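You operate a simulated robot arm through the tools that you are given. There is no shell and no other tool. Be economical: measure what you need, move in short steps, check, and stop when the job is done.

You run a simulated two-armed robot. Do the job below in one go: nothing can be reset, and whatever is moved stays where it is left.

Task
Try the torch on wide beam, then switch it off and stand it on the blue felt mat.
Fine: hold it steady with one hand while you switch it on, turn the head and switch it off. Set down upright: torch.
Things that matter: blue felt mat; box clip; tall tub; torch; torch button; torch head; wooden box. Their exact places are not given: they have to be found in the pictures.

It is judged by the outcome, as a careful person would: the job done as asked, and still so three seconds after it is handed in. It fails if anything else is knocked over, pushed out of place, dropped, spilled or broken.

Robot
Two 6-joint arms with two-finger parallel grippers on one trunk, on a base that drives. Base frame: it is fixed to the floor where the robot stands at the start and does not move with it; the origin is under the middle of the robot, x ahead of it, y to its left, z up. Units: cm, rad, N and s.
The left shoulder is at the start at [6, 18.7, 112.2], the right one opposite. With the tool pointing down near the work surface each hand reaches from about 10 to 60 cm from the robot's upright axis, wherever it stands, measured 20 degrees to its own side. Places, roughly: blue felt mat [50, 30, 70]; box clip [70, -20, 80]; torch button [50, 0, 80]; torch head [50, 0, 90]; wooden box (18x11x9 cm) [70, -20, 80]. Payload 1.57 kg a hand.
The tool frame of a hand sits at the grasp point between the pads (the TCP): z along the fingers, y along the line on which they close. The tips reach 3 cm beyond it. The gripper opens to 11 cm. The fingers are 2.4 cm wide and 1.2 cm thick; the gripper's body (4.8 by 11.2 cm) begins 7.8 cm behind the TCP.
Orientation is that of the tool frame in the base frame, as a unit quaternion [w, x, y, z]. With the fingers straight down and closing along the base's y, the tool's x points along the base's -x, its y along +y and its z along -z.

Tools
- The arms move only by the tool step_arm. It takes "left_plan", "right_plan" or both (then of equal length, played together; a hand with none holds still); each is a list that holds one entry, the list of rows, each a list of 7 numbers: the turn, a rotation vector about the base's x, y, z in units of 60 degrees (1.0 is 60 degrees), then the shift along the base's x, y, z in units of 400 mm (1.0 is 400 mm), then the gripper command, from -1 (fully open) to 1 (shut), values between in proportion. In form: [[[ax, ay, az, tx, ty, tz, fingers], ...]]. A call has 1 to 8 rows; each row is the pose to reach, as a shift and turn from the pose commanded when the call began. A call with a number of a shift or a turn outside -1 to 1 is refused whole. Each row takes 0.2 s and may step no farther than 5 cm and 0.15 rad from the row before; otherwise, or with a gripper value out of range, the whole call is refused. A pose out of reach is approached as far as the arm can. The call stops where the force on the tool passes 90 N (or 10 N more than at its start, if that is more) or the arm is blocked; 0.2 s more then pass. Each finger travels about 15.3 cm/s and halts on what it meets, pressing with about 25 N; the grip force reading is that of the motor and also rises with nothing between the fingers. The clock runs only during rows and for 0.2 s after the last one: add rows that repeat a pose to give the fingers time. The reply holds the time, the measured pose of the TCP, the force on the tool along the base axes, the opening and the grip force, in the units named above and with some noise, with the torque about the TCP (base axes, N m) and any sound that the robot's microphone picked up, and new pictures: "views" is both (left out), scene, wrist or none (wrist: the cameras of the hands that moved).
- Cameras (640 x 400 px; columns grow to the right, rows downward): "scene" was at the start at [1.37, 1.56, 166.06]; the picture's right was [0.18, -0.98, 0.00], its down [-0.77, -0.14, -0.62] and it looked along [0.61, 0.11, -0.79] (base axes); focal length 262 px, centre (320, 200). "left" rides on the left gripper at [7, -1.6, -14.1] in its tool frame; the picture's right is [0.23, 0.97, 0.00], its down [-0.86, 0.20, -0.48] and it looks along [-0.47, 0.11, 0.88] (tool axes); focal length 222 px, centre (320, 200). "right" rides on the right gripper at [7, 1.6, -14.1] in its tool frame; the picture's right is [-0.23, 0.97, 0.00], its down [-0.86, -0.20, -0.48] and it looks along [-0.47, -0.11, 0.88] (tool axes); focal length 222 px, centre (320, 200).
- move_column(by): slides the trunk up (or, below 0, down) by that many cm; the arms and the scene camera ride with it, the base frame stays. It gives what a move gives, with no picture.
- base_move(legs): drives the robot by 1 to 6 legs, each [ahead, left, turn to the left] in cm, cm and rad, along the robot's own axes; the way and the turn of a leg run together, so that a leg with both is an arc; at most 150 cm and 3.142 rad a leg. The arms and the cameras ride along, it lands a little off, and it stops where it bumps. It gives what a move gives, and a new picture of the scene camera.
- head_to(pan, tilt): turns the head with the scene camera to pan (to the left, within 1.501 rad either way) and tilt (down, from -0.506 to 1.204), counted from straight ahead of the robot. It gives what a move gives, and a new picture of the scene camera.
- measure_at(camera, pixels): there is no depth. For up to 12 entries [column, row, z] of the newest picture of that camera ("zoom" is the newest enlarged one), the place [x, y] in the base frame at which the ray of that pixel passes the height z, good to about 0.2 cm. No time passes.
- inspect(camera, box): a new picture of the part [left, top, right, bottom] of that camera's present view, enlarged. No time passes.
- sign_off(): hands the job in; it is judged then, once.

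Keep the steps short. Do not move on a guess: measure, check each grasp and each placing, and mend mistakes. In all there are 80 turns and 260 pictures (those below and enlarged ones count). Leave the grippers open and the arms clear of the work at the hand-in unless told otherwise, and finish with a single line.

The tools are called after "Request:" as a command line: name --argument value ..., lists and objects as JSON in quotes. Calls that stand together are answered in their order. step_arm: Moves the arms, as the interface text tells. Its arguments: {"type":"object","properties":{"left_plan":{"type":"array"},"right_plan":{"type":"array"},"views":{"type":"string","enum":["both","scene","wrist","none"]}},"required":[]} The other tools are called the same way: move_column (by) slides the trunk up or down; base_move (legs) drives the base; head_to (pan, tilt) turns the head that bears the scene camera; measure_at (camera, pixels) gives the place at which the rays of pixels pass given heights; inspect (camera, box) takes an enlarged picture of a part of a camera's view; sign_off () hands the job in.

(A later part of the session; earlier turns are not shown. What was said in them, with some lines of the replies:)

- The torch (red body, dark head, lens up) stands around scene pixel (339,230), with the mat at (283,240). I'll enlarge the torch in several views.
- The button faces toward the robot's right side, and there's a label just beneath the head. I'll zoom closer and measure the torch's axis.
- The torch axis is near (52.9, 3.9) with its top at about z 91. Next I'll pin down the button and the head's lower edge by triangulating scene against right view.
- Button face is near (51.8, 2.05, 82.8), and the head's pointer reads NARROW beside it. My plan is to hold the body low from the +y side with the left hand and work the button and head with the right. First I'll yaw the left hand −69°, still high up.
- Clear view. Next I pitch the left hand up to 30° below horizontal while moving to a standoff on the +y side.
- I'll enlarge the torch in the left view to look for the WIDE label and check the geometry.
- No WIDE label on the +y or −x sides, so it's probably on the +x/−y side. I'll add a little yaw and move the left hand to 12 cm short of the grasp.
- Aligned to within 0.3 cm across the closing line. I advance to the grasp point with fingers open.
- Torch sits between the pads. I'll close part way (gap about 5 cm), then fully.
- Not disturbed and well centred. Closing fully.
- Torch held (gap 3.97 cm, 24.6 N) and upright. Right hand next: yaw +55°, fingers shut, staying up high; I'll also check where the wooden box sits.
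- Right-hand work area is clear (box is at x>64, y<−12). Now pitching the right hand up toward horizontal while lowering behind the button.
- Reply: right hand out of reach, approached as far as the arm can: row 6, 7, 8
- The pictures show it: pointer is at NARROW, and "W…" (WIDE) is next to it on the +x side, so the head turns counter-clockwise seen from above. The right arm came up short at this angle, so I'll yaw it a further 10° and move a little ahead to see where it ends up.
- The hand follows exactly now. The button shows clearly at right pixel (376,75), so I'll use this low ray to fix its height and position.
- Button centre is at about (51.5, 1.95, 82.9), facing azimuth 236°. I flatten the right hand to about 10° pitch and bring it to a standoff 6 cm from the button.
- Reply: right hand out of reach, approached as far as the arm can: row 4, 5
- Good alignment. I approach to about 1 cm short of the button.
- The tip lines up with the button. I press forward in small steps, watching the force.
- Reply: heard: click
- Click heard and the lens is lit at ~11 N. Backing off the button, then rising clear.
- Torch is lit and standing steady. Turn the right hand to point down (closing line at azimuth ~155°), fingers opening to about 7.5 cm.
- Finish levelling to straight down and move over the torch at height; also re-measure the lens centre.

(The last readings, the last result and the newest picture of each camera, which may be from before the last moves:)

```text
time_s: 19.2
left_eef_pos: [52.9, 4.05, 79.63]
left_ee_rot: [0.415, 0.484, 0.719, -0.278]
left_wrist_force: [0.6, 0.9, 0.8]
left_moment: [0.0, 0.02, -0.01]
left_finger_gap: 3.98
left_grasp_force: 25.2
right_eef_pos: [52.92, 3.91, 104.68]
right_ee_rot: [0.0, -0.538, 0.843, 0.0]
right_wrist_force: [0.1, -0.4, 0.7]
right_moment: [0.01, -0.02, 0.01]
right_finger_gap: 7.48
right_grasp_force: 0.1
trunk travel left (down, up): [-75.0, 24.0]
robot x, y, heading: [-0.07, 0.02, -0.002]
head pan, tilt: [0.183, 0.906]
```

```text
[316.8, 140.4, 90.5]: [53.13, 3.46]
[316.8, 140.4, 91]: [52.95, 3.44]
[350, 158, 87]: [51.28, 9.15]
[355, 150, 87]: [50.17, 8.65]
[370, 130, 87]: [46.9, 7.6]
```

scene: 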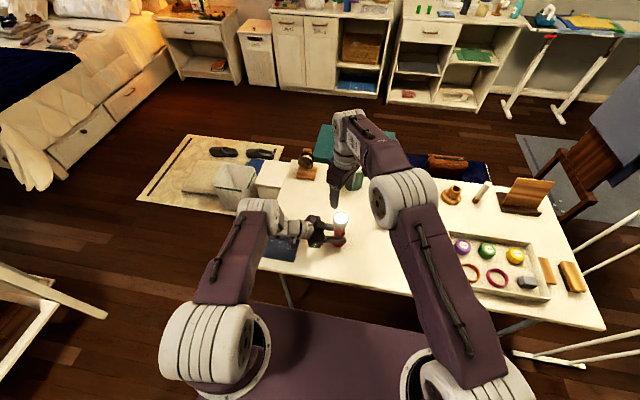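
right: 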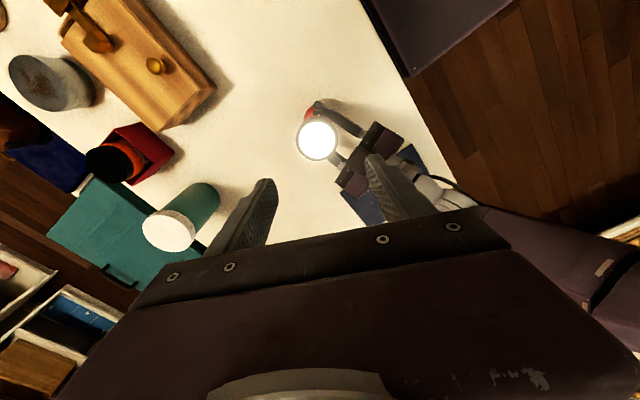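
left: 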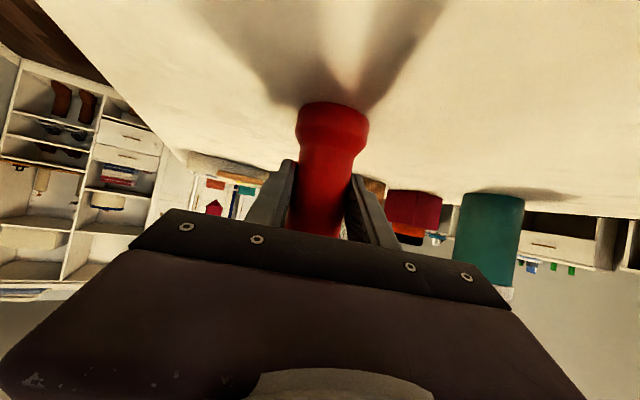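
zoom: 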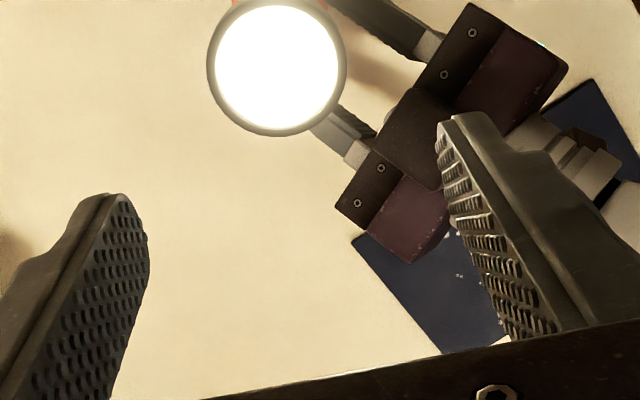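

Lens centre is (53.0, 3.5). I descend around the head with open fingers to TCP z 90.5 (tips at 87.5).

Request:
step_arm --right_plan '[[[0, 0, 0, 0.002, -0.01, -0.1, -0.36], [0, 0, 0, 0.002, -0.01, -0.2, -0.36], [0, 0, 0, 0.002, -0.01, -0.28, -0.36], [0, 0, 0, 0.002, -0.01, -0.355, -0.36], [0, 0, 0, 0.002, -0.01, -0.355, -0.36]]]' --views "both"

Request:
inspect --camera "scene" --box '[300, 190, 380, 250]'

Request:
inspect --camera "left" --box '[220, 80, 420, 260]'

```text
time_s: 20.4
left_eef_pos: [52.8, 4.04, 79.65]
left_ee_rot: [0.414, 0.485, 0.718, -0.28]
left_wrist_force: [-0.7, -0.8, 0.8]
left_moment: [-0.04, 0.03, 0.0]
left_finger_gap: 3.99
left_grasp_force: 24.8
right_eef_pos: [52.92, 3.55, 90.46]
right_ee_rot: [0.001, -0.538, 0.843, 0.001]
right_wrist_force: [-0.9, -0.1, -0.8]
right_moment: [0.03, 0.01, 0.0]
right_finger_gap: 7.49
right_grasp_force: 0.0
trunk travel left (down, up): [-75.0, 24.0]
robot x, y, heading: [0.11, 0.02, -0.002]
head pan, tilt: [0.183, 0.906]
```

scene: 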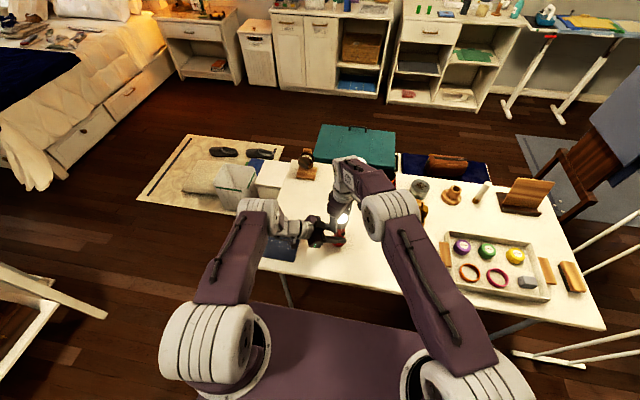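
right: 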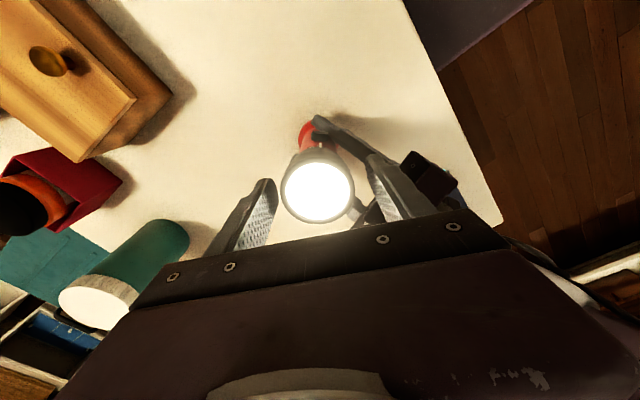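

```text
6.67 times, centred on (340, 220) of scene
```

zoom: 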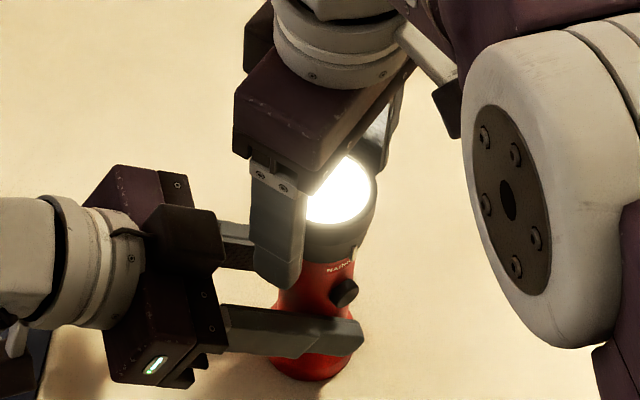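

```text
2.22 times, centred on (320, 170) of left
```

zoom: 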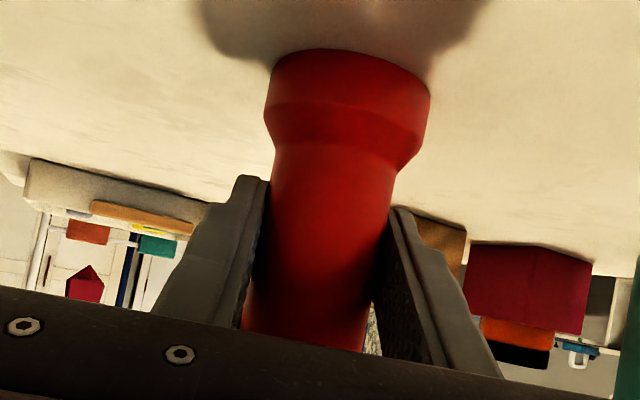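

Fingers straddle the head cleanly. Closing on it.

Request:
step_arm --right_plan '[[[0, 0, 0, 0, 0, 0, -0.1], [0, 0, 0, 0, 0, 0, 0.0], [0, 0, 0, 0, 0, 0, 0.15], [0, 0, 0, 0, 0, 0, 0.4], [0, 0, 0, 0, 0, 0, 0.4]]]' --views "none"

Request:
inspect --camera "scene" --box '[300, 190, 380, 250]'

```text
time_s: 21.6
left_eef_pos: [52.8, 4.02, 79.65]
left_ee_rot: [0.414, 0.484, 0.718, -0.279]
left_wrist_force: [-11.4, 5.9, 6.3]
left_moment: [-0.4, -0.78, -0.09]
left_finger_gap: 3.97
left_grasp_force: 24.9
right_eef_pos: [52.9, 3.61, 90.51]
right_ee_rot: [0.001, -0.538, 0.843, 0.0]
right_wrist_force: [10.8, -4.7, -0.7]
right_moment: [-0.02, -0.27, -0.02]
right_finger_gap: 5.18
right_grasp_force: 25.3
trunk travel left (down, up): [-75.0, 24.0]
robot x, y, heading: [0.14, -0.07, 0.003]
head pan, tilt: [0.183, 0.906]
```

```text
6.67 times, centred on (340, 220) of scene
```

zoom: 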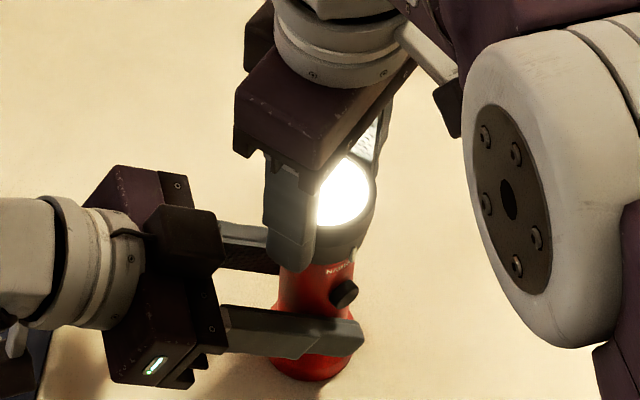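

Head gripped (5.18 cm). There's a small side load, so I shift 2 mm to relieve it and turn the head counter-clockwise ~29°, watching torque.

Request:
step_arm --right_plan '[[[0, 0, 0, 0.0045, -0.002, 0, 0.4], [0, 0, 0.12, 0.0045, -0.002, 0, 0.4], [0, 0, 0.24, 0.0045, -0.002, 0, 0.4], [0, 0, 0.36, 0.0045, -0.002, 0, 0.4], [0, 0, 0.48, 0.0045, -0.002, 0, 0.4]]]' --views "none"

Request:
inspect --camera "scene" --box '[310, 200, 370, 245]'

```text
time_s: 22.8
left_eef_pos: [52.91, 4.18, 79.76]
left_ee_rot: [0.415, 0.485, 0.718, -0.28]
left_wrist_force: [9.9, -8.0, -7.1]
left_moment: [0.51, 0.55, 0.03]
left_finger_gap: 3.98
left_grasp_force: 25.1
right_eef_pos: [52.98, 3.5, 90.57]
right_ee_rot: [-0.001, 0.732, -0.682, 0.0]
right_wrist_force: [-7.7, 6.5, 11.4]
right_moment: [0.22, 0.26, 0.0]
right_finger_gap: 5.19
right_grasp_force: 24.7
trunk travel left (down, up): [-75.0, 24.0]
robot x, y, heading: [-0.13, -0.02, -0.001]
head pan, tilt: [0.183, 0.906]
```

```text
8.89 times, centred on (340, 222) of scene
```

zoom: 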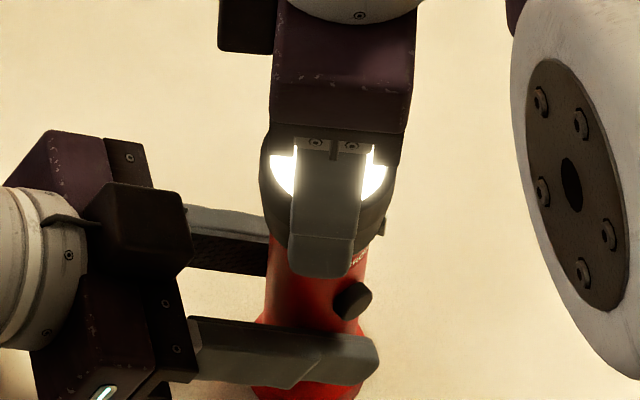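

Head is turning (29° so far, near-zero z torque). Shift back 1 mm and turn another 29°.

Request:
step_arm --right_plan '[[[0, 0, 0.12, -0.002, 0.001, -0.002, 0.4], [0, 0, 0.24, -0.002, 0.001, -0.002, 0.4], [0, 0, 0.36, -0.002, 0.001, -0.002, 0.4], [0, 0, 0.48, -0.002, 0.001, -0.002, 0.4]]]' --views "none"

Request:
inspect --camera "scene" --box '[310, 200, 370, 245]'

```text
time_s: 23.8
left_eef_pos: [52.88, 4.1, 79.61]
left_ee_rot: [0.413, 0.485, 0.718, -0.279]
left_wrist_force: [4.5, 0.7, -2.3]
left_moment: [-0.04, 0.15, 0.02]
left_finger_gap: 3.98
left_grasp_force: 25.2
right_eef_pos: [53.12, 3.64, 90.47]
right_ee_rot: [-0.001, 0.878, -0.478, 0.0]
right_wrist_force: [-2.9, -1.0, 7.8]
right_moment: [-0.08, -0.08, -0.06]
right_finger_gap: 5.18
right_grasp_force: 25.0
trunk travel left (down, up): [-75.0, 24.0]
robot x, y, heading: [-0.09, -0.26, -0.002]
head pan, tilt: [0.183, 0.906]
```

```text
8.89 times, centred on (340, 222) of scene
```

zoom: 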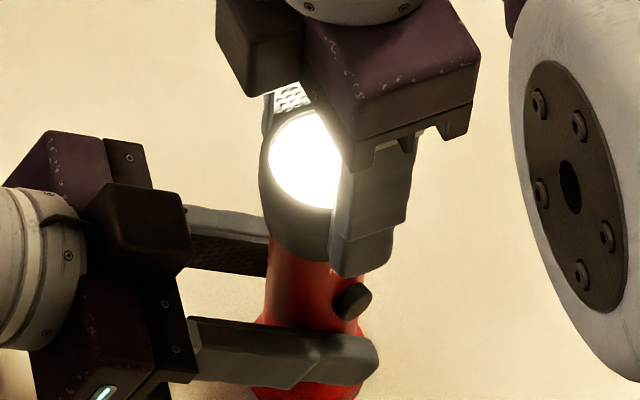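

58° turned with hardly any torque. I continue in a smaller bite and check for the end stop.

Request:
step_arm --right_plan '[[[0, 0, 0.08, 0, 0, -0.002, 0.4], [0, 0, 0.16, 0, 0, -0.002, 0.4], [0, 0, 0.24, 0, 0, -0.002, 0.4]]]' --views "none"

Request:
inspect --camera "scene" --box '[310, 200, 370, 245]'

```text
time_s: 24.6
left_eef_pos: [52.93, 4.07, 79.62]
left_ee_rot: [0.415, 0.484, 0.718, -0.279]
left_wrist_force: [5.3, 5.4, -5.1]
left_moment: [-0.49, 0.07, 0.07]
left_finger_gap: 3.96
left_grasp_force: 25.0
right_eef_pos: [53.11, 3.49, 90.5]
right_ee_rot: [0.0, 0.931, -0.365, 0.0]
right_wrist_force: [-2.9, -6.3, 12.6]
right_moment: [-0.04, -0.02, -0.03]
right_finger_gap: 5.18
right_grasp_force: 24.5
trunk travel left (down, up): [-75.0, 24.0]
robot x, y, heading: [-0.12, -0.07, 0.003]
head pan, tilt: [0.183, 0.906]
```

```text
8.89 times, centred on (340, 222) of scene
```

zoom: 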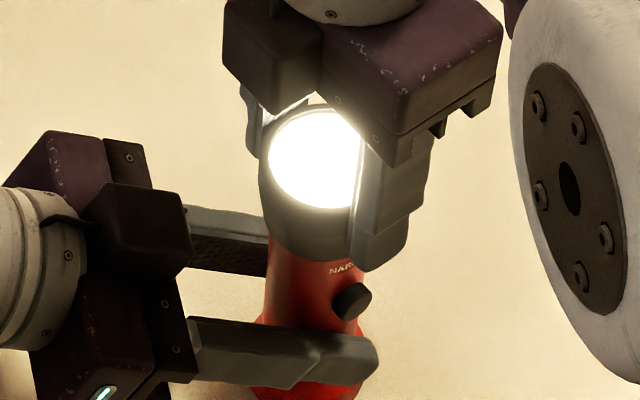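

72° turned. A further 14°, easing up 1 mm for the vertical load.

Request:
step_arm --right_plan '[[[0, 0, 0.08, 0, 0.001, 0.003, 0.4], [0, 0, 0.16, 0, 0.001, 0.003, 0.4], [0, 0, 0.24, 0, 0.001, 0.003, 0.4]]]' --views "none"

Request:
inspect --camera "right" --box '[240, 80, 420, 220]'

```text
time_s: 25.4
left_eef_pos: [52.8, 4.05, 79.73]
left_ee_rot: [0.414, 0.485, 0.718, -0.28]
left_wrist_force: [-3.4, 8.6, 4.3]
left_moment: [-0.73, -0.12, 0.05]
left_finger_gap: 3.96
left_grasp_force: 24.9
right_eef_pos: [53.1, 3.48, 90.47]
right_ee_rot: [0.001, 0.969, -0.246, -0.001]
right_wrist_force: [2.2, -8.3, -1.6]
right_moment: [-0.18, -0.22, 0.03]
right_finger_gap: 5.15
right_grasp_force: 25.2
trunk travel left (down, up): [-75.0, 24.0]
robot x, y, heading: [0.15, -0.05, 0.004]
head pan, tilt: [0.183, 0.906]
```

```text
2.86 times, centred on (330, 150) of right
```

zoom: 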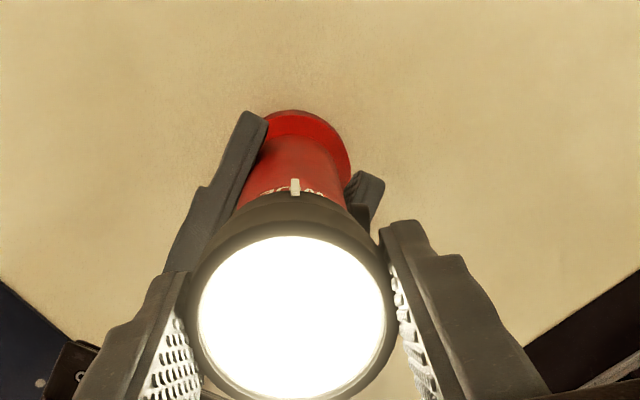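

The wrist camera now sees the pointer at its new spot, with a label under it. Enlarging to read it.

Request:
inspect --camera "right" --box '[295, 115, 355, 165]'

```text
8.00 times, centred on (325, 140) of right
```

zoom: 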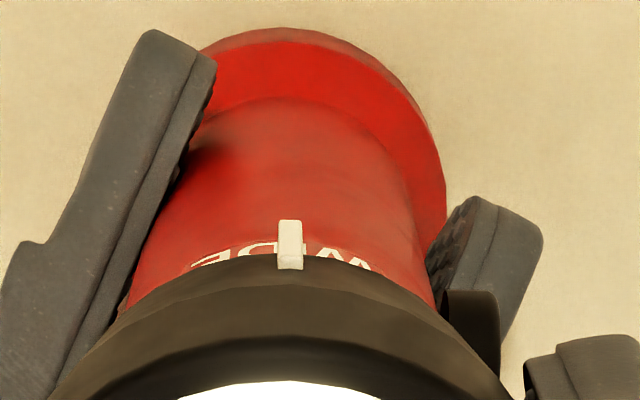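

Pointer sits on WIDE, a touch short of its centre. I add 3°, then release the head and look again.

Request:
step_arm --right_plan '[[[0, 0, 0.05, 0, 0.002, 0, 0.4], [0, 0, 0.05, 0, 0.002, 0, 0.4]]]' --views "none"

Request:
inspect --camera "right" --box '[295, 115, 355, 165]'

```text
time_s: 26.0
left_eef_pos: [52.86, 4.02, 79.77]
left_ee_rot: [0.415, 0.485, 0.718, -0.28]
left_wrist_force: [-2.3, 9.4, 5.4]
left_moment: [-0.71, 0.05, 0.27]
left_finger_gap: 3.97
left_grasp_force: 24.9
right_eef_pos: [53.12, 3.63, 90.39]
right_ee_rot: [0.0, 0.975, -0.22, -0.001]
right_wrist_force: [2.4, -10.4, -3.9]
right_moment: [-0.38, -0.3, -0.29]
right_finger_gap: 5.17
right_grasp_force: 24.8
trunk travel left (down, up): [-75.0, 24.0]
robot x, y, heading: [-0.02, -0.36, 0.002]
head pan, tilt: [0.183, 0.906]
```

```text
8.00 times, centred on (325, 140) of right
```

zoom: 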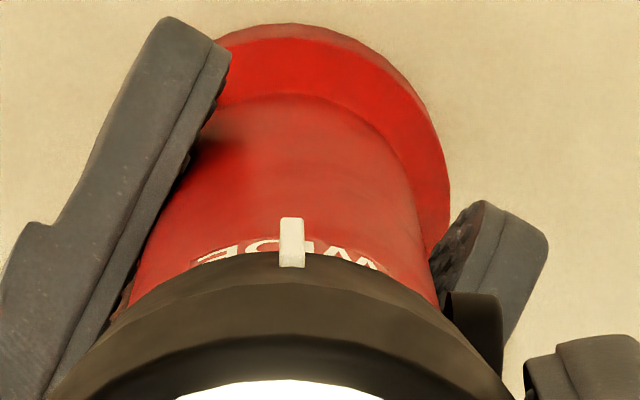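

A torque of −0.29 N·m shows the head has hit its stop, and the pointer is centred on WIDE with the light on. Opening and rising.

Request:
step_arm --right_plan '[[[0, 0, 0, 0, 0, 0, 0], [0, 0, 0, 0, 0, 0, -0.36], [0, 0, 0, 0, 0, 0, -0.36], [0, 0, 0, 0, 0, 0.1, -0.36], [0, 0, 0, 0, 0, 0.2, -0.36], [0, 0, 0, 0, 0, 0.3, -0.36], [0, 0, 0, 0, 0, 0.38, -0.36]]]' --views "both"

Request:
inspect --camera "scene" --box '[300, 190, 380, 250]'

Request:
inspect --camera "right" --box '[270, 70, 370, 160]'

```text
time_s: 27.6
left_eef_pos: [52.86, 4.09, 79.65]
left_ee_rot: [0.415, 0.484, 0.718, -0.279]
left_wrist_force: [0.2, -1.3, 3.0]
left_moment: [0.04, -0.02, 0.0]
left_finger_gap: 3.99
left_grasp_force: 24.4
right_eef_pos: [52.97, 3.75, 105.72]
right_ee_rot: [-0.001, 0.975, -0.221, 0.0]
right_wrist_force: [0.4, 0.0, 1.1]
right_moment: [-0.02, -0.02, -0.01]
right_finger_gap: 7.49
right_grasp_force: 0.1
trunk travel left (down, up): [-75.0, 24.0]
robot x, y, heading: [-0.15, -0.05, -0.001]
head pan, tilt: [0.183, 0.906]
```

scene: 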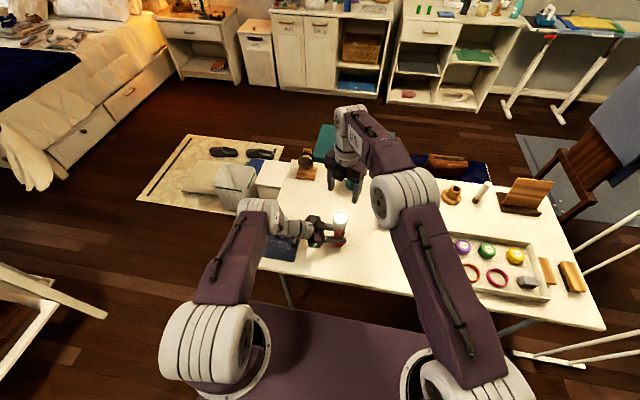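
right: 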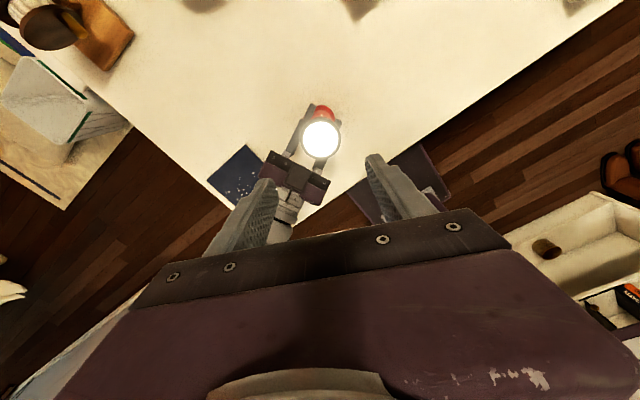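

```text
6.67 times, centred on (340, 220) of scene
```

zoom: 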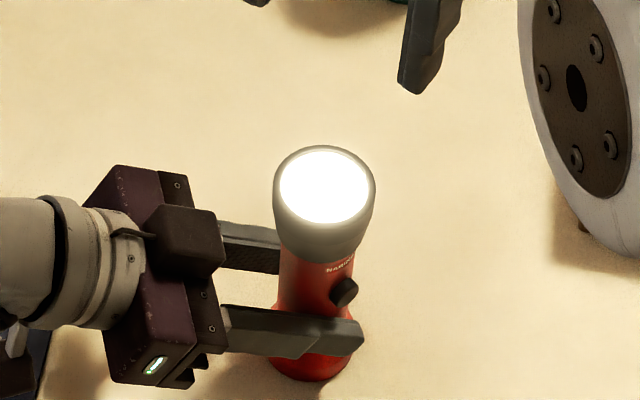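

```text
4.44 times, centred on (320, 115) of right
```

zoom: 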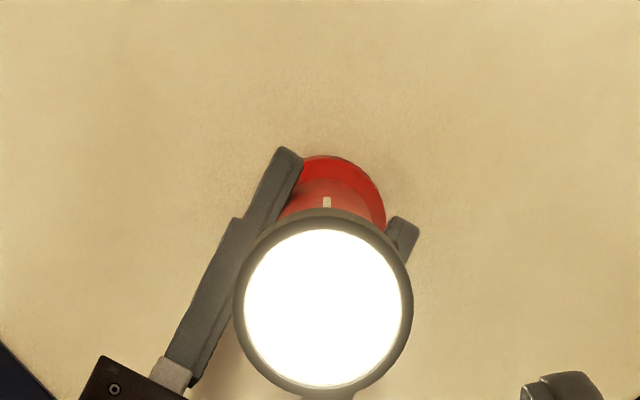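

Light is on at wide, and the button hasn't moved. Retracing: right hand moves off toward −y at height while unwinding yaw.

Request:
step_arm --right_plan '[[[0, 0, -0.14, 0, -0.045, 0, 0], [0, 0, -0.28, 0, -0.09, 0, 0.5], [0, 0, -0.42, 0, -0.135, 0, 1], [0, 0, -0.56, 0.003, -0.18, 0, 1], [0, 0, -0.7, 0.006, -0.225, 0, 1], [0, 0, -0.84, 0.009, -0.27, 0, 1], [0, 0, -0.98, 0.012, -0.31, 0, 1]]]' --views "none"

Request:
step_arm --right_plan '[[[0, 0, -0.13, 0, 0, 0, 1], [0, 0, -0.26, 0, 0, 0, 1], [0, 0, -0.39, 0, 0, 0, 1], [0, 0, -0.513, 0, 0, 0, 1]]]' --views "none"

Request:
step_arm --right_plan '[[[0.124, -0.058, 0, 0, 0, -0.02, 1], [0.249, -0.116, 0, 0, 0, -0.04, 1], [0.373, -0.174, 0, 0, 0, -0.06, 1], [0.498, -0.232, 0, 0, 0, -0.08, 1], [0.622, -0.29, 0, 0, 0, -0.1, 1], [0.747, -0.348, 0, 0, 0, -0.12, 1], [0.871, -0.407, 0, 0, 0, -0.14, 1], [0.99, -0.462, 0, 0, 0, -0.15, 1]]]' --views "scene"

```text
time_s: 29.2
left_eef_pos: [52.98, 4.21, 79.66]
left_ee_rot: [0.415, 0.484, 0.718, -0.28]
left_wrist_force: [-0.9, -0.1, 0.9]
left_moment: [0.07, 0.02, 0.04]
left_finger_gap: 3.97
left_grasp_force: 25.3
right_eef_pos: [53.56, -8.85, 105.75]
right_ee_rot: [-0.001, 0.74, -0.672, -0.001]
right_wrist_force: [0.3, -0.6, 0.3]
right_moment: [0.0, 0.01, 0.01]
right_finger_gap: 0.0
right_grasp_force: 21.5
trunk travel left (down, up): [-75.0, 24.0]
robot x, y, heading: [0.16, -0.08, 0.002]
head pan, tilt: [0.183, 0.906]
```

```text
time_s: 30.2
left_eef_pos: [52.88, 4.14, 79.66]
left_ee_rot: [0.415, 0.484, 0.718, -0.279]
left_wrist_force: [-0.6, -0.7, 0.2]
left_moment: [0.04, 0.02, 0.04]
left_finger_gap: 3.97
left_grasp_force: 25.1
right_eef_pos: [53.6, -8.75, 105.82]
right_ee_rot: [0.0, -0.536, 0.844, 0.0]
right_wrist_force: [0.0, -0.5, 0.6]
right_moment: [0.01, -0.01, 0.03]
right_finger_gap: 0.0
right_grasp_force: 21.2
trunk travel left (down, up): [-75.0, 24.0]
robot x, y, heading: [0.18, -0.16, -0.001]
head pan, tilt: [0.183, 0.906]
```

```text
time_s: 32.0
left_eef_pos: [52.91, 4.15, 79.6]
left_ee_rot: [0.415, 0.484, 0.718, -0.28]
left_wrist_force: [0.6, 0.3, 0.5]
left_moment: [0.06, -0.04, -0.01]
left_finger_gap: 3.96
left_grasp_force: 25.1
right_eef_pos: [53.7, -8.81, 99.65]
right_ee_rot: [0.458, -0.45, 0.709, 0.292]
right_wrist_force: [0.5, -0.2, -0.5]
right_moment: [-0.02, 0.0, 0.03]
right_finger_gap: 0.0
right_grasp_force: 22.1
trunk travel left (down, up): [-75.0, 24.0]
robot x, y, heading: [-0.06, 0.13, -0.001]
head pan, tilt: [0.183, 0.906]
```

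scene: 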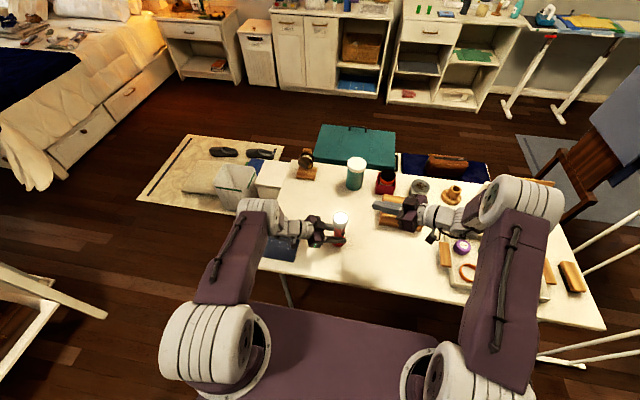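

Retracing to the same standoff in front of the button.

Request:
step_arm --right_plan '[[[0.042, -0.02, 0, -0.025, 0.0, -0.08, 1], [0.084, -0.039, 0, -0.05, 0.0, -0.16, 1], [0.126, -0.059, 0, -0.075, 0.02, -0.24, 1], [0.168, -0.078, 0, -0.1, 0.045, -0.32, 1], [0.208, -0.097, 0, -0.125, 0.068, -0.385, 1], [0.208, -0.097, 0, -0.125, 0.068, -0.385, 1]]]' --views "none"

Request:
inspect --camera "scene" --box '[310, 195, 410, 270]'

```text
time_s: 33.4
left_eef_pos: [52.93, 4.08, 79.75]
left_ee_rot: [0.414, 0.484, 0.718, -0.279]
left_wrist_force: [-0.2, -1.3, 0.7]
left_moment: [0.02, -0.01, 0.02]
left_finger_gap: 3.97
left_grasp_force: 24.7
right_eef_pos: [48.66, -6.05, 84.14]
right_ee_rot: [0.538, -0.412, 0.649, 0.345]
right_wrist_force: [-0.8, -0.5, 0.6]
right_moment: [0.0, 0.02, 0.02]
right_finger_gap: 0.0
right_grasp_force: 21.5
trunk travel left (down, up): [-75.0, 24.0]
robot x, y, heading: [-0.08, -0.11, -0.006]
head pan, tilt: [0.183, 0.906]
```

```text
5.33 times, centred on (360, 232) of scene
```

zoom: 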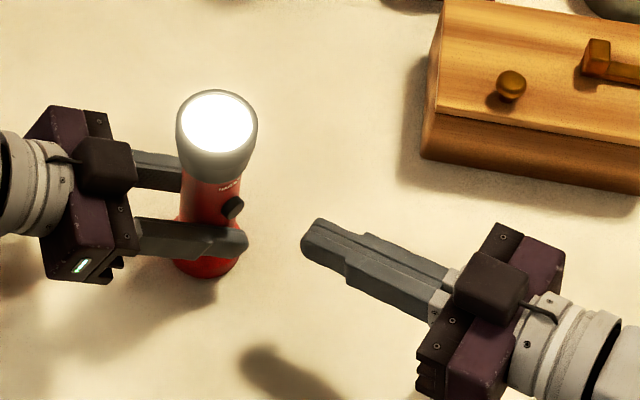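

Identical to the first time; approach to 1 cm short of it, as before.

Request:
step_arm --right_plan '[[[0, 0, 0, 0.011, 0.038, -0.005, 1], [0, 0, 0, 0.021, 0.075, -0.01, 1], [0, 0, 0, 0.031, 0.112, -0.015, 1], [0, 0, 0, 0.031, 0.112, -0.015, 1]]]' --views "none"

Request:
inspect --camera "scene" --box '[320, 205, 376, 250]'

```text
time_s: 34.4
left_eef_pos: [52.79, 4.15, 79.72]
left_ee_rot: [0.415, 0.484, 0.718, -0.279]
left_wrist_force: [0.0, 1.5, -0.1]
left_moment: [0.08, 0.0, 0.03]
left_finger_gap: 3.95
left_grasp_force: 25.0
right_eef_pos: [49.76, -1.57, 83.69]
right_ee_rot: [0.539, -0.412, 0.65, 0.343]
right_wrist_force: [-0.1, 0.5, 1.3]
right_moment: [0.0, -0.01, 0.0]
right_finger_gap: 0.0
right_grasp_force: 21.3
trunk travel left (down, up): [-75.0, 24.0]
robot x, y, heading: [-0.04, 0.17, 0.003]
head pan, tilt: [0.183, 0.906]
```

```text
8.89 times, centred on (348, 228) of scene
```

zoom: 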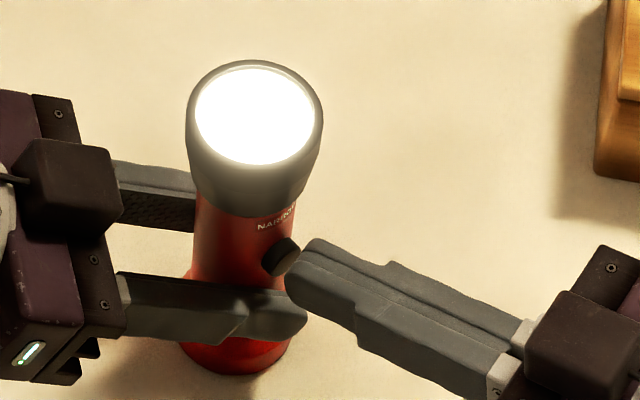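

Press once more with the same small advance.

Request:
step_arm --right_plan '[[[0, 0, 0, 0.0035, 0.007, -0.001, 1], [0, 0, 0, 0.0075, 0.0136, -0.002, 1], [0, 0, 0, 0.0095, 0.0175, -0.002, 1]]]' --views "none"

Request:
inspect --camera "scene" --box '[320, 205, 376, 250]'

```text
time_s: 35.2
left_eef_pos: [53.07, 4.08, 79.64]
left_ee_rot: [0.415, 0.483, 0.719, -0.279]
left_wrist_force: [3.6, 7.5, 0.0]
left_moment: [-0.14, 0.1, 0.05]
left_finger_gap: 3.95
left_grasp_force: 24.7
right_eef_pos: [50.27, -0.86, 83.65]
right_ee_rot: [0.539, -0.412, 0.649, 0.344]
right_wrist_force: [-3.1, -6.9, 3.9]
right_moment: [0.04, -0.07, -0.03]
right_finger_gap: 0.0
right_grasp_force: 21.2
trunk travel left (down, up): [-75.0, 24.0]
robot x, y, heading: [-0.21, -0.06, -0.001]
head pan, tilt: [0.183, 0.906]
heard: click
```

```text
8.89 times, centred on (348, 228) of scene
```

zoom: 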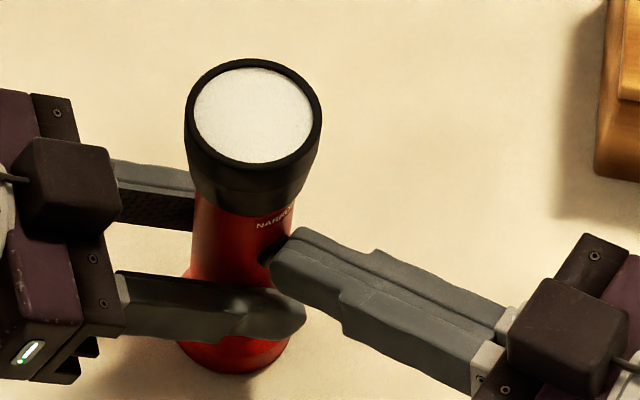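

Click heard and the light is out. Withdraw the right hand and raise it clear, opening it at the end.

Request:
step_arm --right_plan '[[[0, 0, 0, -0.013, -0.042, 0.005, 1], [0, 0, 0, -0.026, -0.085, 0.01, 1], [0, 0, 0, -0.038, -0.128, 0.018, 1], [0, 0, 0, 0.02, -0.16, 0.1, 1], [0, 0, 0, 0.06, -0.22, 0.2, 1], [0, 0, 0, 0.06, -0.25, 0.3, 1], [0, 0, 0, 0.06, -0.25, 0.4, 0], [0, 0, 0, 0.06, -0.25, 0.45, -1]]]' --views "scene"

Request:
inspect --camera "scene" --box '[230, 190, 380, 280]'

```text
time_s: 37.0
left_eef_pos: [52.74, 4.07, 79.81]
left_ee_rot: [0.414, 0.484, 0.718, -0.28]
left_wrist_force: [-1.1, 0.7, 0.6]
left_moment: [0.15, 0.0, 0.01]
left_finger_gap: 3.95
left_grasp_force: 25.1
right_eef_pos: [52.6, -10.83, 101.58]
right_ee_rot: [0.538, -0.413, 0.649, 0.344]
right_wrist_force: [-0.1, 0.5, 0.0]
right_moment: [0.0, 0.04, 0.03]
right_finger_gap: 11.02
right_grasp_force: 0.1
trunk travel left (down, up): [-75.0, 24.0]
robot x, y, heading: [0.12, -0.44, 0.001]
head pan, tilt: [0.183, 0.906]
```

scene: 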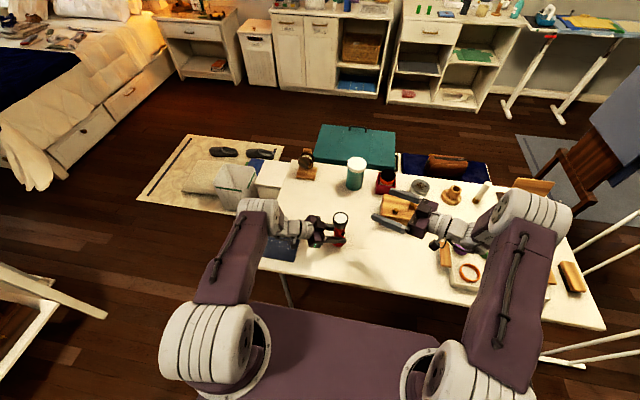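

```text
4.27 times, centred on (305, 235) of scene
```

zoom: 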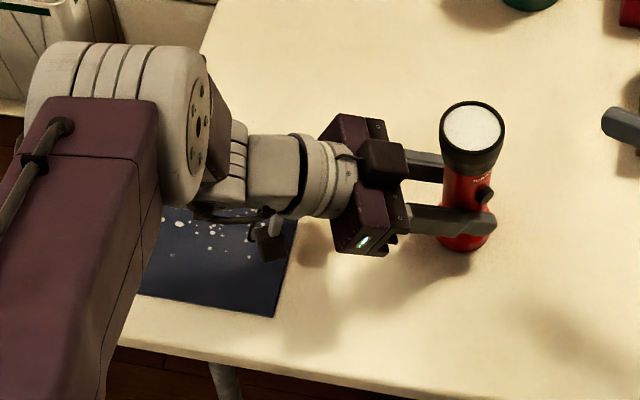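

Torch off, still upright in the left hand. Lift it straight up 6 cm and check the hold.

Request:
step_arm --left_plan '[[[0, 0, 0, 0, 0, 0.03, 1], [0, 0, 0, 0, 0, 0.07, 1], [0, 0, 0, 0, 0, 0.11, 1], [0, 0, 0, 0, 0, 0.15, 1], [0, 0, 0, 0, 0, 0.15, 1]]]' --views "both"

Request:
inspect --camera "scene" --box '[300, 180, 380, 250]'

```text
time_s: 38.2
left_eef_pos: [52.75, 4.39, 85.5]
left_ee_rot: [0.415, 0.484, 0.718, -0.279]
left_wrist_force: [0.8, 0.1, -2.1]
left_moment: [0.02, 0.0, -0.01]
left_finger_gap: 3.94
left_grasp_force: 24.7
right_eef_pos: [52.73, -10.94, 101.56]
right_ee_rot: [0.538, -0.412, 0.65, 0.343]
right_wrist_force: [0.3, -1.4, -0.1]
right_moment: [-0.02, 0.0, 0.02]
right_finger_gap: 11.01
right_grasp_force: 0.1
trunk travel left (down, up): [-75.0, 24.0]
robot x, y, heading: [0.18, -0.24, 0.0]
head pan, tilt: [0.183, 0.906]
```

scene: 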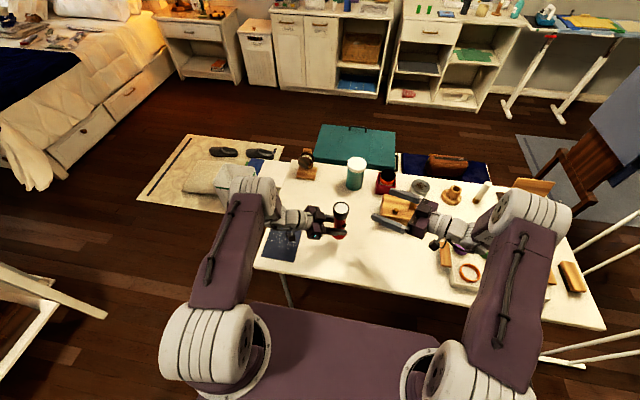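
left: 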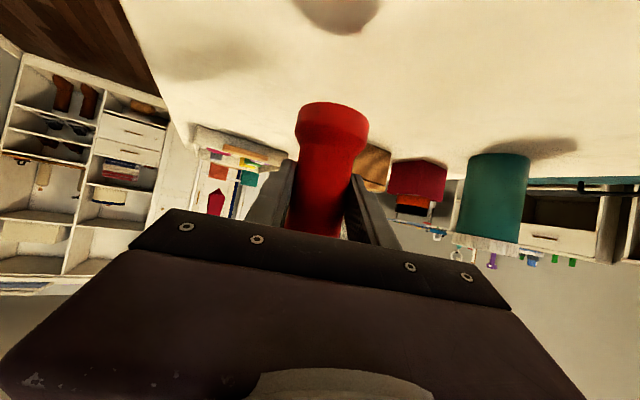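

```text
5.71 times, centred on (340, 215) of scene
```

zoom: 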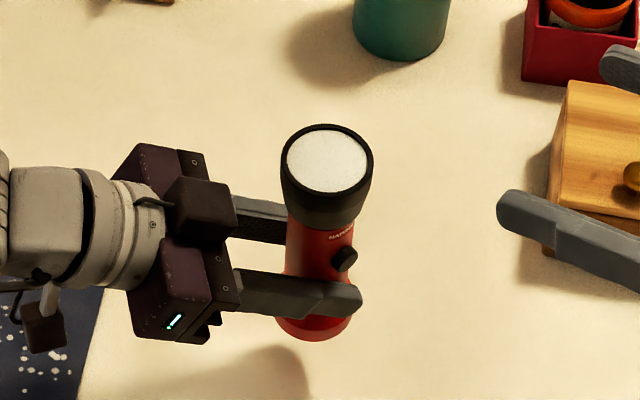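

Firm hold, same pose. Carry it sideways over the mat centre (50.2, 25.2), with a small clearance height.

Request:
step_arm --left_plan '[[[0, 0, 0, -0.01, 0.07, 0, 1], [0, 0, 0, -0.022, 0.16, 0, 1], [0, 0, 0, -0.034, 0.25, 0, 1], [0, 0, 0, -0.046, 0.34, 0, 1], [0, 0, 0, -0.058, 0.43, 0, 1], [0, 0, 0, -0.067, 0.5, 0, 1], [0, 0, 0, -0.07, 0.53, 0, 1], [0, 0, 0, -0.07, 0.53, 0, 1]]]' --views "both"

Request:
inspect --camera "scene" --box '[230, 180, 330, 270]'

```text
time_s: 40.0
left_eef_pos: [49.95, 25.49, 85.38]
left_ee_rot: [0.414, 0.484, 0.718, -0.28]
left_wrist_force: [-0.9, 0.3, -1.7]
left_moment: [0.03, 0.0, 0.02]
left_finger_gap: 3.95
left_grasp_force: 25.3
right_eef_pos: [52.68, -10.88, 101.39]
right_ee_rot: [0.539, -0.412, 0.65, 0.343]
right_wrist_force: [-0.6, 0.1, -0.3]
right_moment: [0.02, 0.0, -0.03]
right_finger_gap: 10.98
right_grasp_force: 0.2
trunk travel left (down, up): [-75.0, 24.0]
robot x, y, heading: [0.1, -0.19, 0.001]
head pan, tilt: [0.183, 0.906]
```

scene: 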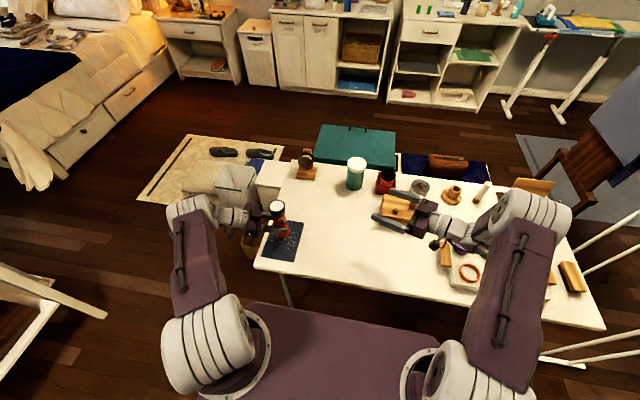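
left: 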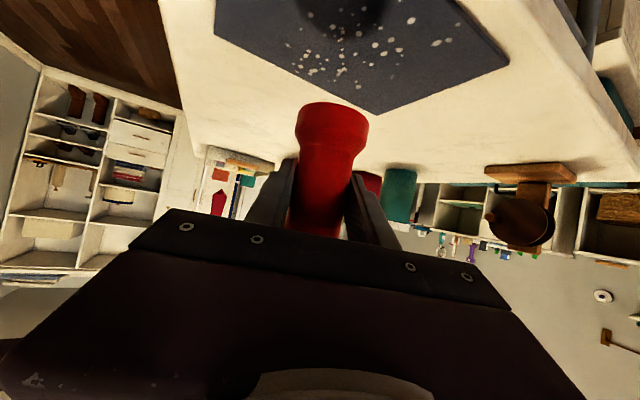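

```text
4.44 times, centred on (280, 225) of scene
```

zoom: 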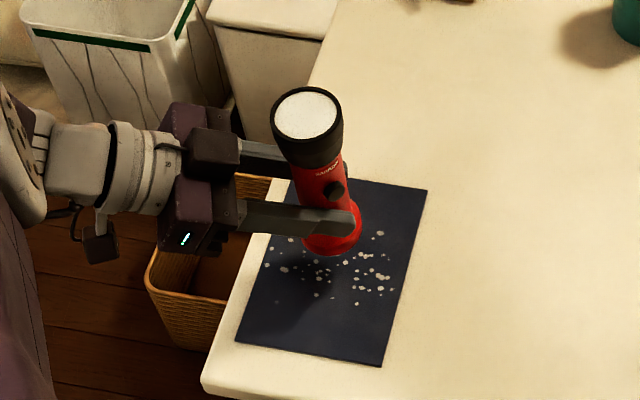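

Torch base will land at the mat's centre. Lowering most of the way, then in small steps watching the force.

Request:
step_arm --left_plan '[[[0, 0, 0, 0, 0, -0.04, 1], [0, 0, 0, 0, 0, -0.08, 1], [0, 0, 0, 0, 0, -0.11, 1], [0, 0, 0, 0, 0, -0.125, 1], [0, 0, 0, 0, 0, -0.125, 1]]]' --views "none"

Request:
step_arm --left_plan '[[[0, 0, 0, 0, 0, -0.004, 1], [0, 0, 0, 0, 0, -0.008, 1], [0, 0, 0, 0, 0, -0.008, 1]]]' --views "wrist"

Request:
inspect --camera "scene" --box '[230, 190, 330, 270]'

```text
time_s: 41.2
left_eef_pos: [50.0, 25.42, 80.31]
left_ee_rot: [0.415, 0.484, 0.718, -0.279]
left_wrist_force: [0.7, 0.3, -1.9]
left_moment: [0.0, 0.0, -0.03]
left_finger_gap: 3.99
left_grasp_force: 25.0
right_eef_pos: [52.64, -10.88, 101.57]
right_ee_rot: [0.539, -0.412, 0.649, 0.344]
right_wrist_force: [0.5, 0.1, -0.3]
right_moment: [0.02, 0.04, 0.0]
right_finger_gap: 10.98
right_grasp_force: 0.0
trunk travel left (down, up): [-75.0, 24.0]
robot x, y, heading: [0.23, 0.17, -0.001]
head pan, tilt: [0.183, 0.906]
```

```text
time_s: 42.0
left_eef_pos: [50.04, 25.38, 80.19]
left_ee_rot: [0.415, 0.484, 0.718, -0.28]
left_wrist_force: [0.4, 0.0, -3.1]
left_moment: [-0.02, 0.01, 0.01]
left_finger_gap: 3.97
left_grasp_force: 25.5
right_eef_pos: [52.61, -10.92, 101.6]
right_ee_rot: [0.539, -0.412, 0.649, 0.344]
right_wrist_force: [0.4, -0.8, 1.8]
right_moment: [0.0, -0.01, 0.0]
right_finger_gap: 10.99
right_grasp_force: 0.0
trunk travel left (down, up): [-75.0, 24.0]
robot x, y, heading: [0.05, -0.02, -0.002]
head pan, tilt: [0.183, 0.906]
```

left: 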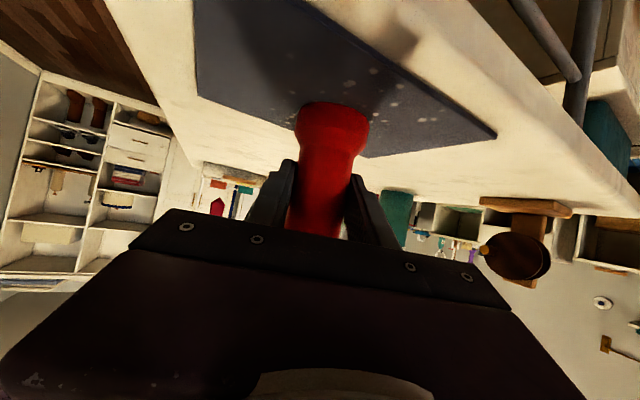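

```text
5.00 times, centred on (280, 230) of scene
```

zoom: 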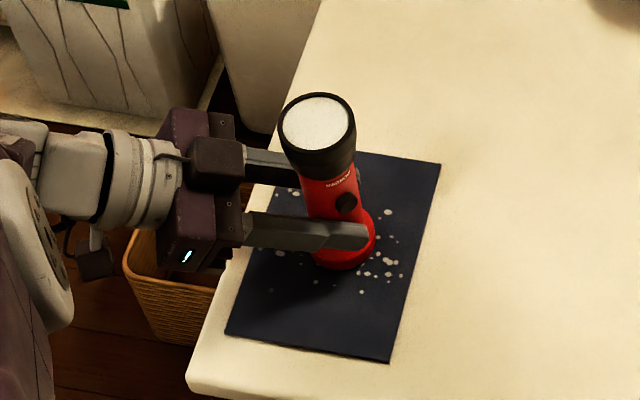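

Force still shows only the torch's weight. Lower in 1 mm steps until contact.

Request:
step_arm --left_plan '[[[0, 0, 0, 0, 0, -0.003, 1], [0, 0, 0, 0, 0, -0.006, 1], [0, 0, 0, 0, 0, -0.006, 1]]]' --views "none"

```text
time_s: 42.8
left_eef_pos: [49.95, 25.44, 80.06]
left_ee_rot: [0.415, 0.484, 0.718, -0.279]
left_wrist_force: [0.7, 0.9, 6.3]
left_moment: [0.23, 0.04, 0.0]
left_finger_gap: 3.97
left_grasp_force: 25.6
right_eef_pos: [52.56, -10.73, 101.62]
right_ee_rot: [0.538, -0.413, 0.65, 0.343]
right_wrist_force: [0.0, 0.6, -0.4]
right_moment: [0.0, -0.03, -0.01]
right_finger_gap: 11.0
right_grasp_force: 0.0
trunk travel left (down, up): [-75.0, 24.0]
robot x, y, heading: [0.09, 0.1, 0.001]
head pan, tilt: [0.183, 0.906]
```

Contact (6 N up), torch seated. Open gradually in place, then check it.

Request:
step_arm --left_plan '[[[0, 0, 0, 0, 0, 0, 0.2], [0, 0, 0, 0, 0, 0, 0.0], [0, 0, 0, 0, 0, 0, -0.5], [0, 0, 0, 0, 0, 0, -1], [0, 0, 0, 0, 0, 0, -1]]]' --views "wrist"

Request:
inspect --camera "scene" --box '[230, 190, 330, 270]'

```text
time_s: 44.0
left_eef_pos: [50.0, 25.41, 79.95]
left_ee_rot: [0.415, 0.484, 0.718, -0.28]
left_wrist_force: [0.1, 0.4, -0.1]
left_moment: [0.02, -0.04, 0.0]
left_finger_gap: 11.03
left_grasp_force: 0.0
right_eef_pos: [52.6, -10.97, 101.63]
right_ee_rot: [0.539, -0.412, 0.65, 0.343]
right_wrist_force: [0.1, 0.1, 0.0]
right_moment: [0.01, 0.0, -0.02]
right_finger_gap: 11.01
right_grasp_force: 0.1
trunk travel left (down, up): [-75.0, 24.0]
robot x, y, heading: [-0.06, 0.46, -0.001]
head pan, tilt: [0.183, 0.906]
```

left: 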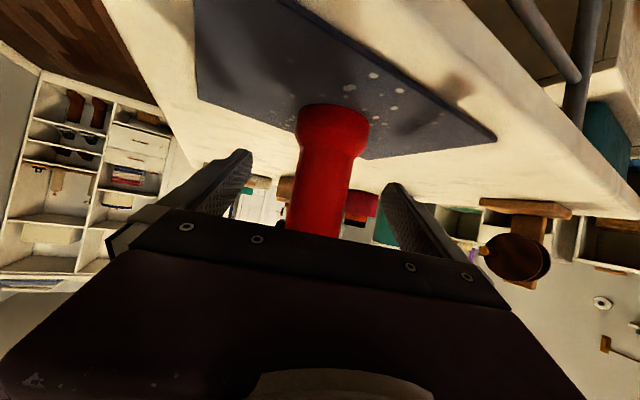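

```text
5.00 times, centred on (280, 230) of scene
```

zoom: 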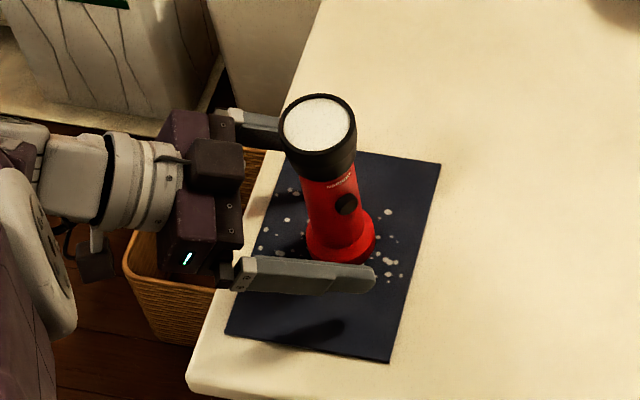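

Standing upright on the mat, free of the fingers. Withdraw the left hand back along its own axis.

Request:
step_arm --left_plan '[[[0, 0, 0, -0.02, 0.049, 0.031, -1], [0, 0, 0, -0.045, 0.112, 0.07, -1], [0, 0, 0, -0.075, 0.185, 0.115, -1], [0, 0, 0, -0.1, 0.25, 0.155, -1], [0, 0, 0, -0.12, 0.3, 0.24, -1], [0, 0, 0, -0.12, 0.3, 0.34, -1]]]' --views "scene"

Request:
inspect --camera "scene" --box '[230, 190, 330, 270]'

```text
time_s: 45.4
left_eef_pos: [44.95, 37.32, 93.57]
left_ee_rot: [0.414, 0.484, 0.718, -0.279]
left_wrist_force: [0.3, 1.6, 0.5]
left_moment: [0.02, 0.02, -0.01]
left_finger_gap: 11.0
left_grasp_force: 0.0
right_eef_pos: [52.61, -11.02, 101.54]
right_ee_rot: [0.539, -0.412, 0.649, 0.344]
right_wrist_force: [0.2, -0.7, 0.5]
right_moment: [0.0, -0.01, 0.01]
right_finger_gap: 10.99
right_grasp_force: 0.0
trunk travel left (down, up): [-75.0, 24.0]
robot x, y, heading: [-0.11, -0.08, -0.0]
head pan, tilt: [0.183, 0.906]
```

scene: 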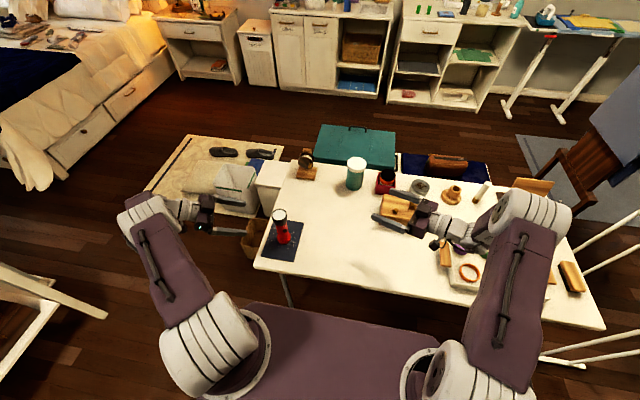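

```text
5.00 times, centred on (280, 230) of scene
```

zoom: 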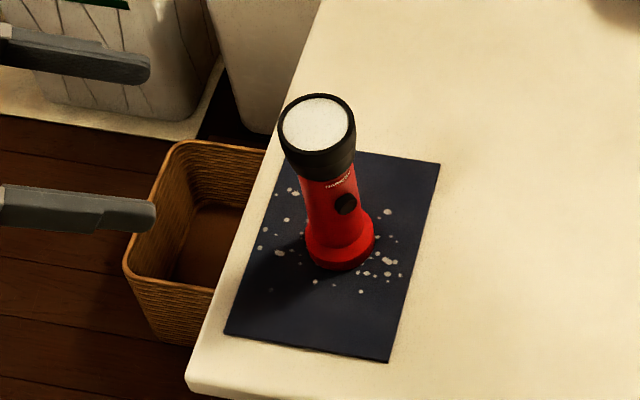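

Torch stands upright and off, fully on the mat, with everything else in place. I raise the right hand a bit further from the wooden box before handing in.

Request:
step_arm --right_plan '[[[0, 0, 0, 0, 0, 0.1, -1], [0, 0, 0, 0, 0, 0.2, -1], [0, 0, 0, 0, 0, 0.25, -1]]]' --views "scene"

```text
time_s: 46.2
left_eef_pos: [45.07, 37.52, 93.47]
left_ee_rot: [0.415, 0.484, 0.718, -0.28]
left_wrist_force: [-0.4, 0.4, -0.5]
left_moment: [0.0, 0.01, -0.01]
left_finger_gap: 10.98
left_grasp_force: 0.0
right_eef_pos: [52.67, -10.62, 111.63]
right_ee_rot: [0.538, -0.412, 0.649, 0.344]
right_wrist_force: [0.1, 0.2, 0.5]
right_moment: [-0.02, -0.01, 0.02]
right_finger_gap: 11.0
right_grasp_force: 0.1
trunk travel left (down, up): [-75.0, 24.0]
robot x, y, heading: [0.03, -0.28, -0.0]
head pan, tilt: [0.183, 0.906]
```

scene: 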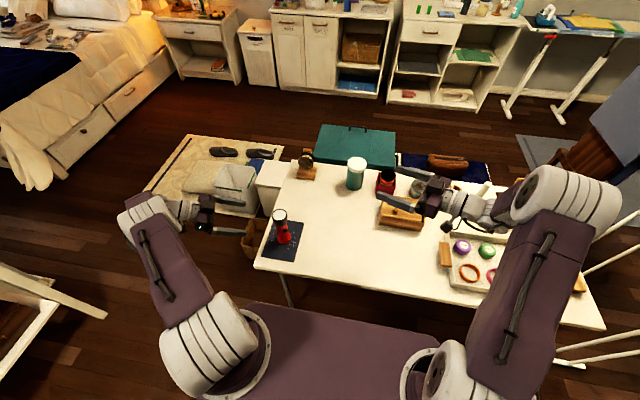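

All clear, both grippers open; handing in.

Request:
sign_off

```text
The job is handed in.
```

The torch was switched on, turned to WIDE and switched off while the left hand held it, and it now stands upright on the blue felt mat.
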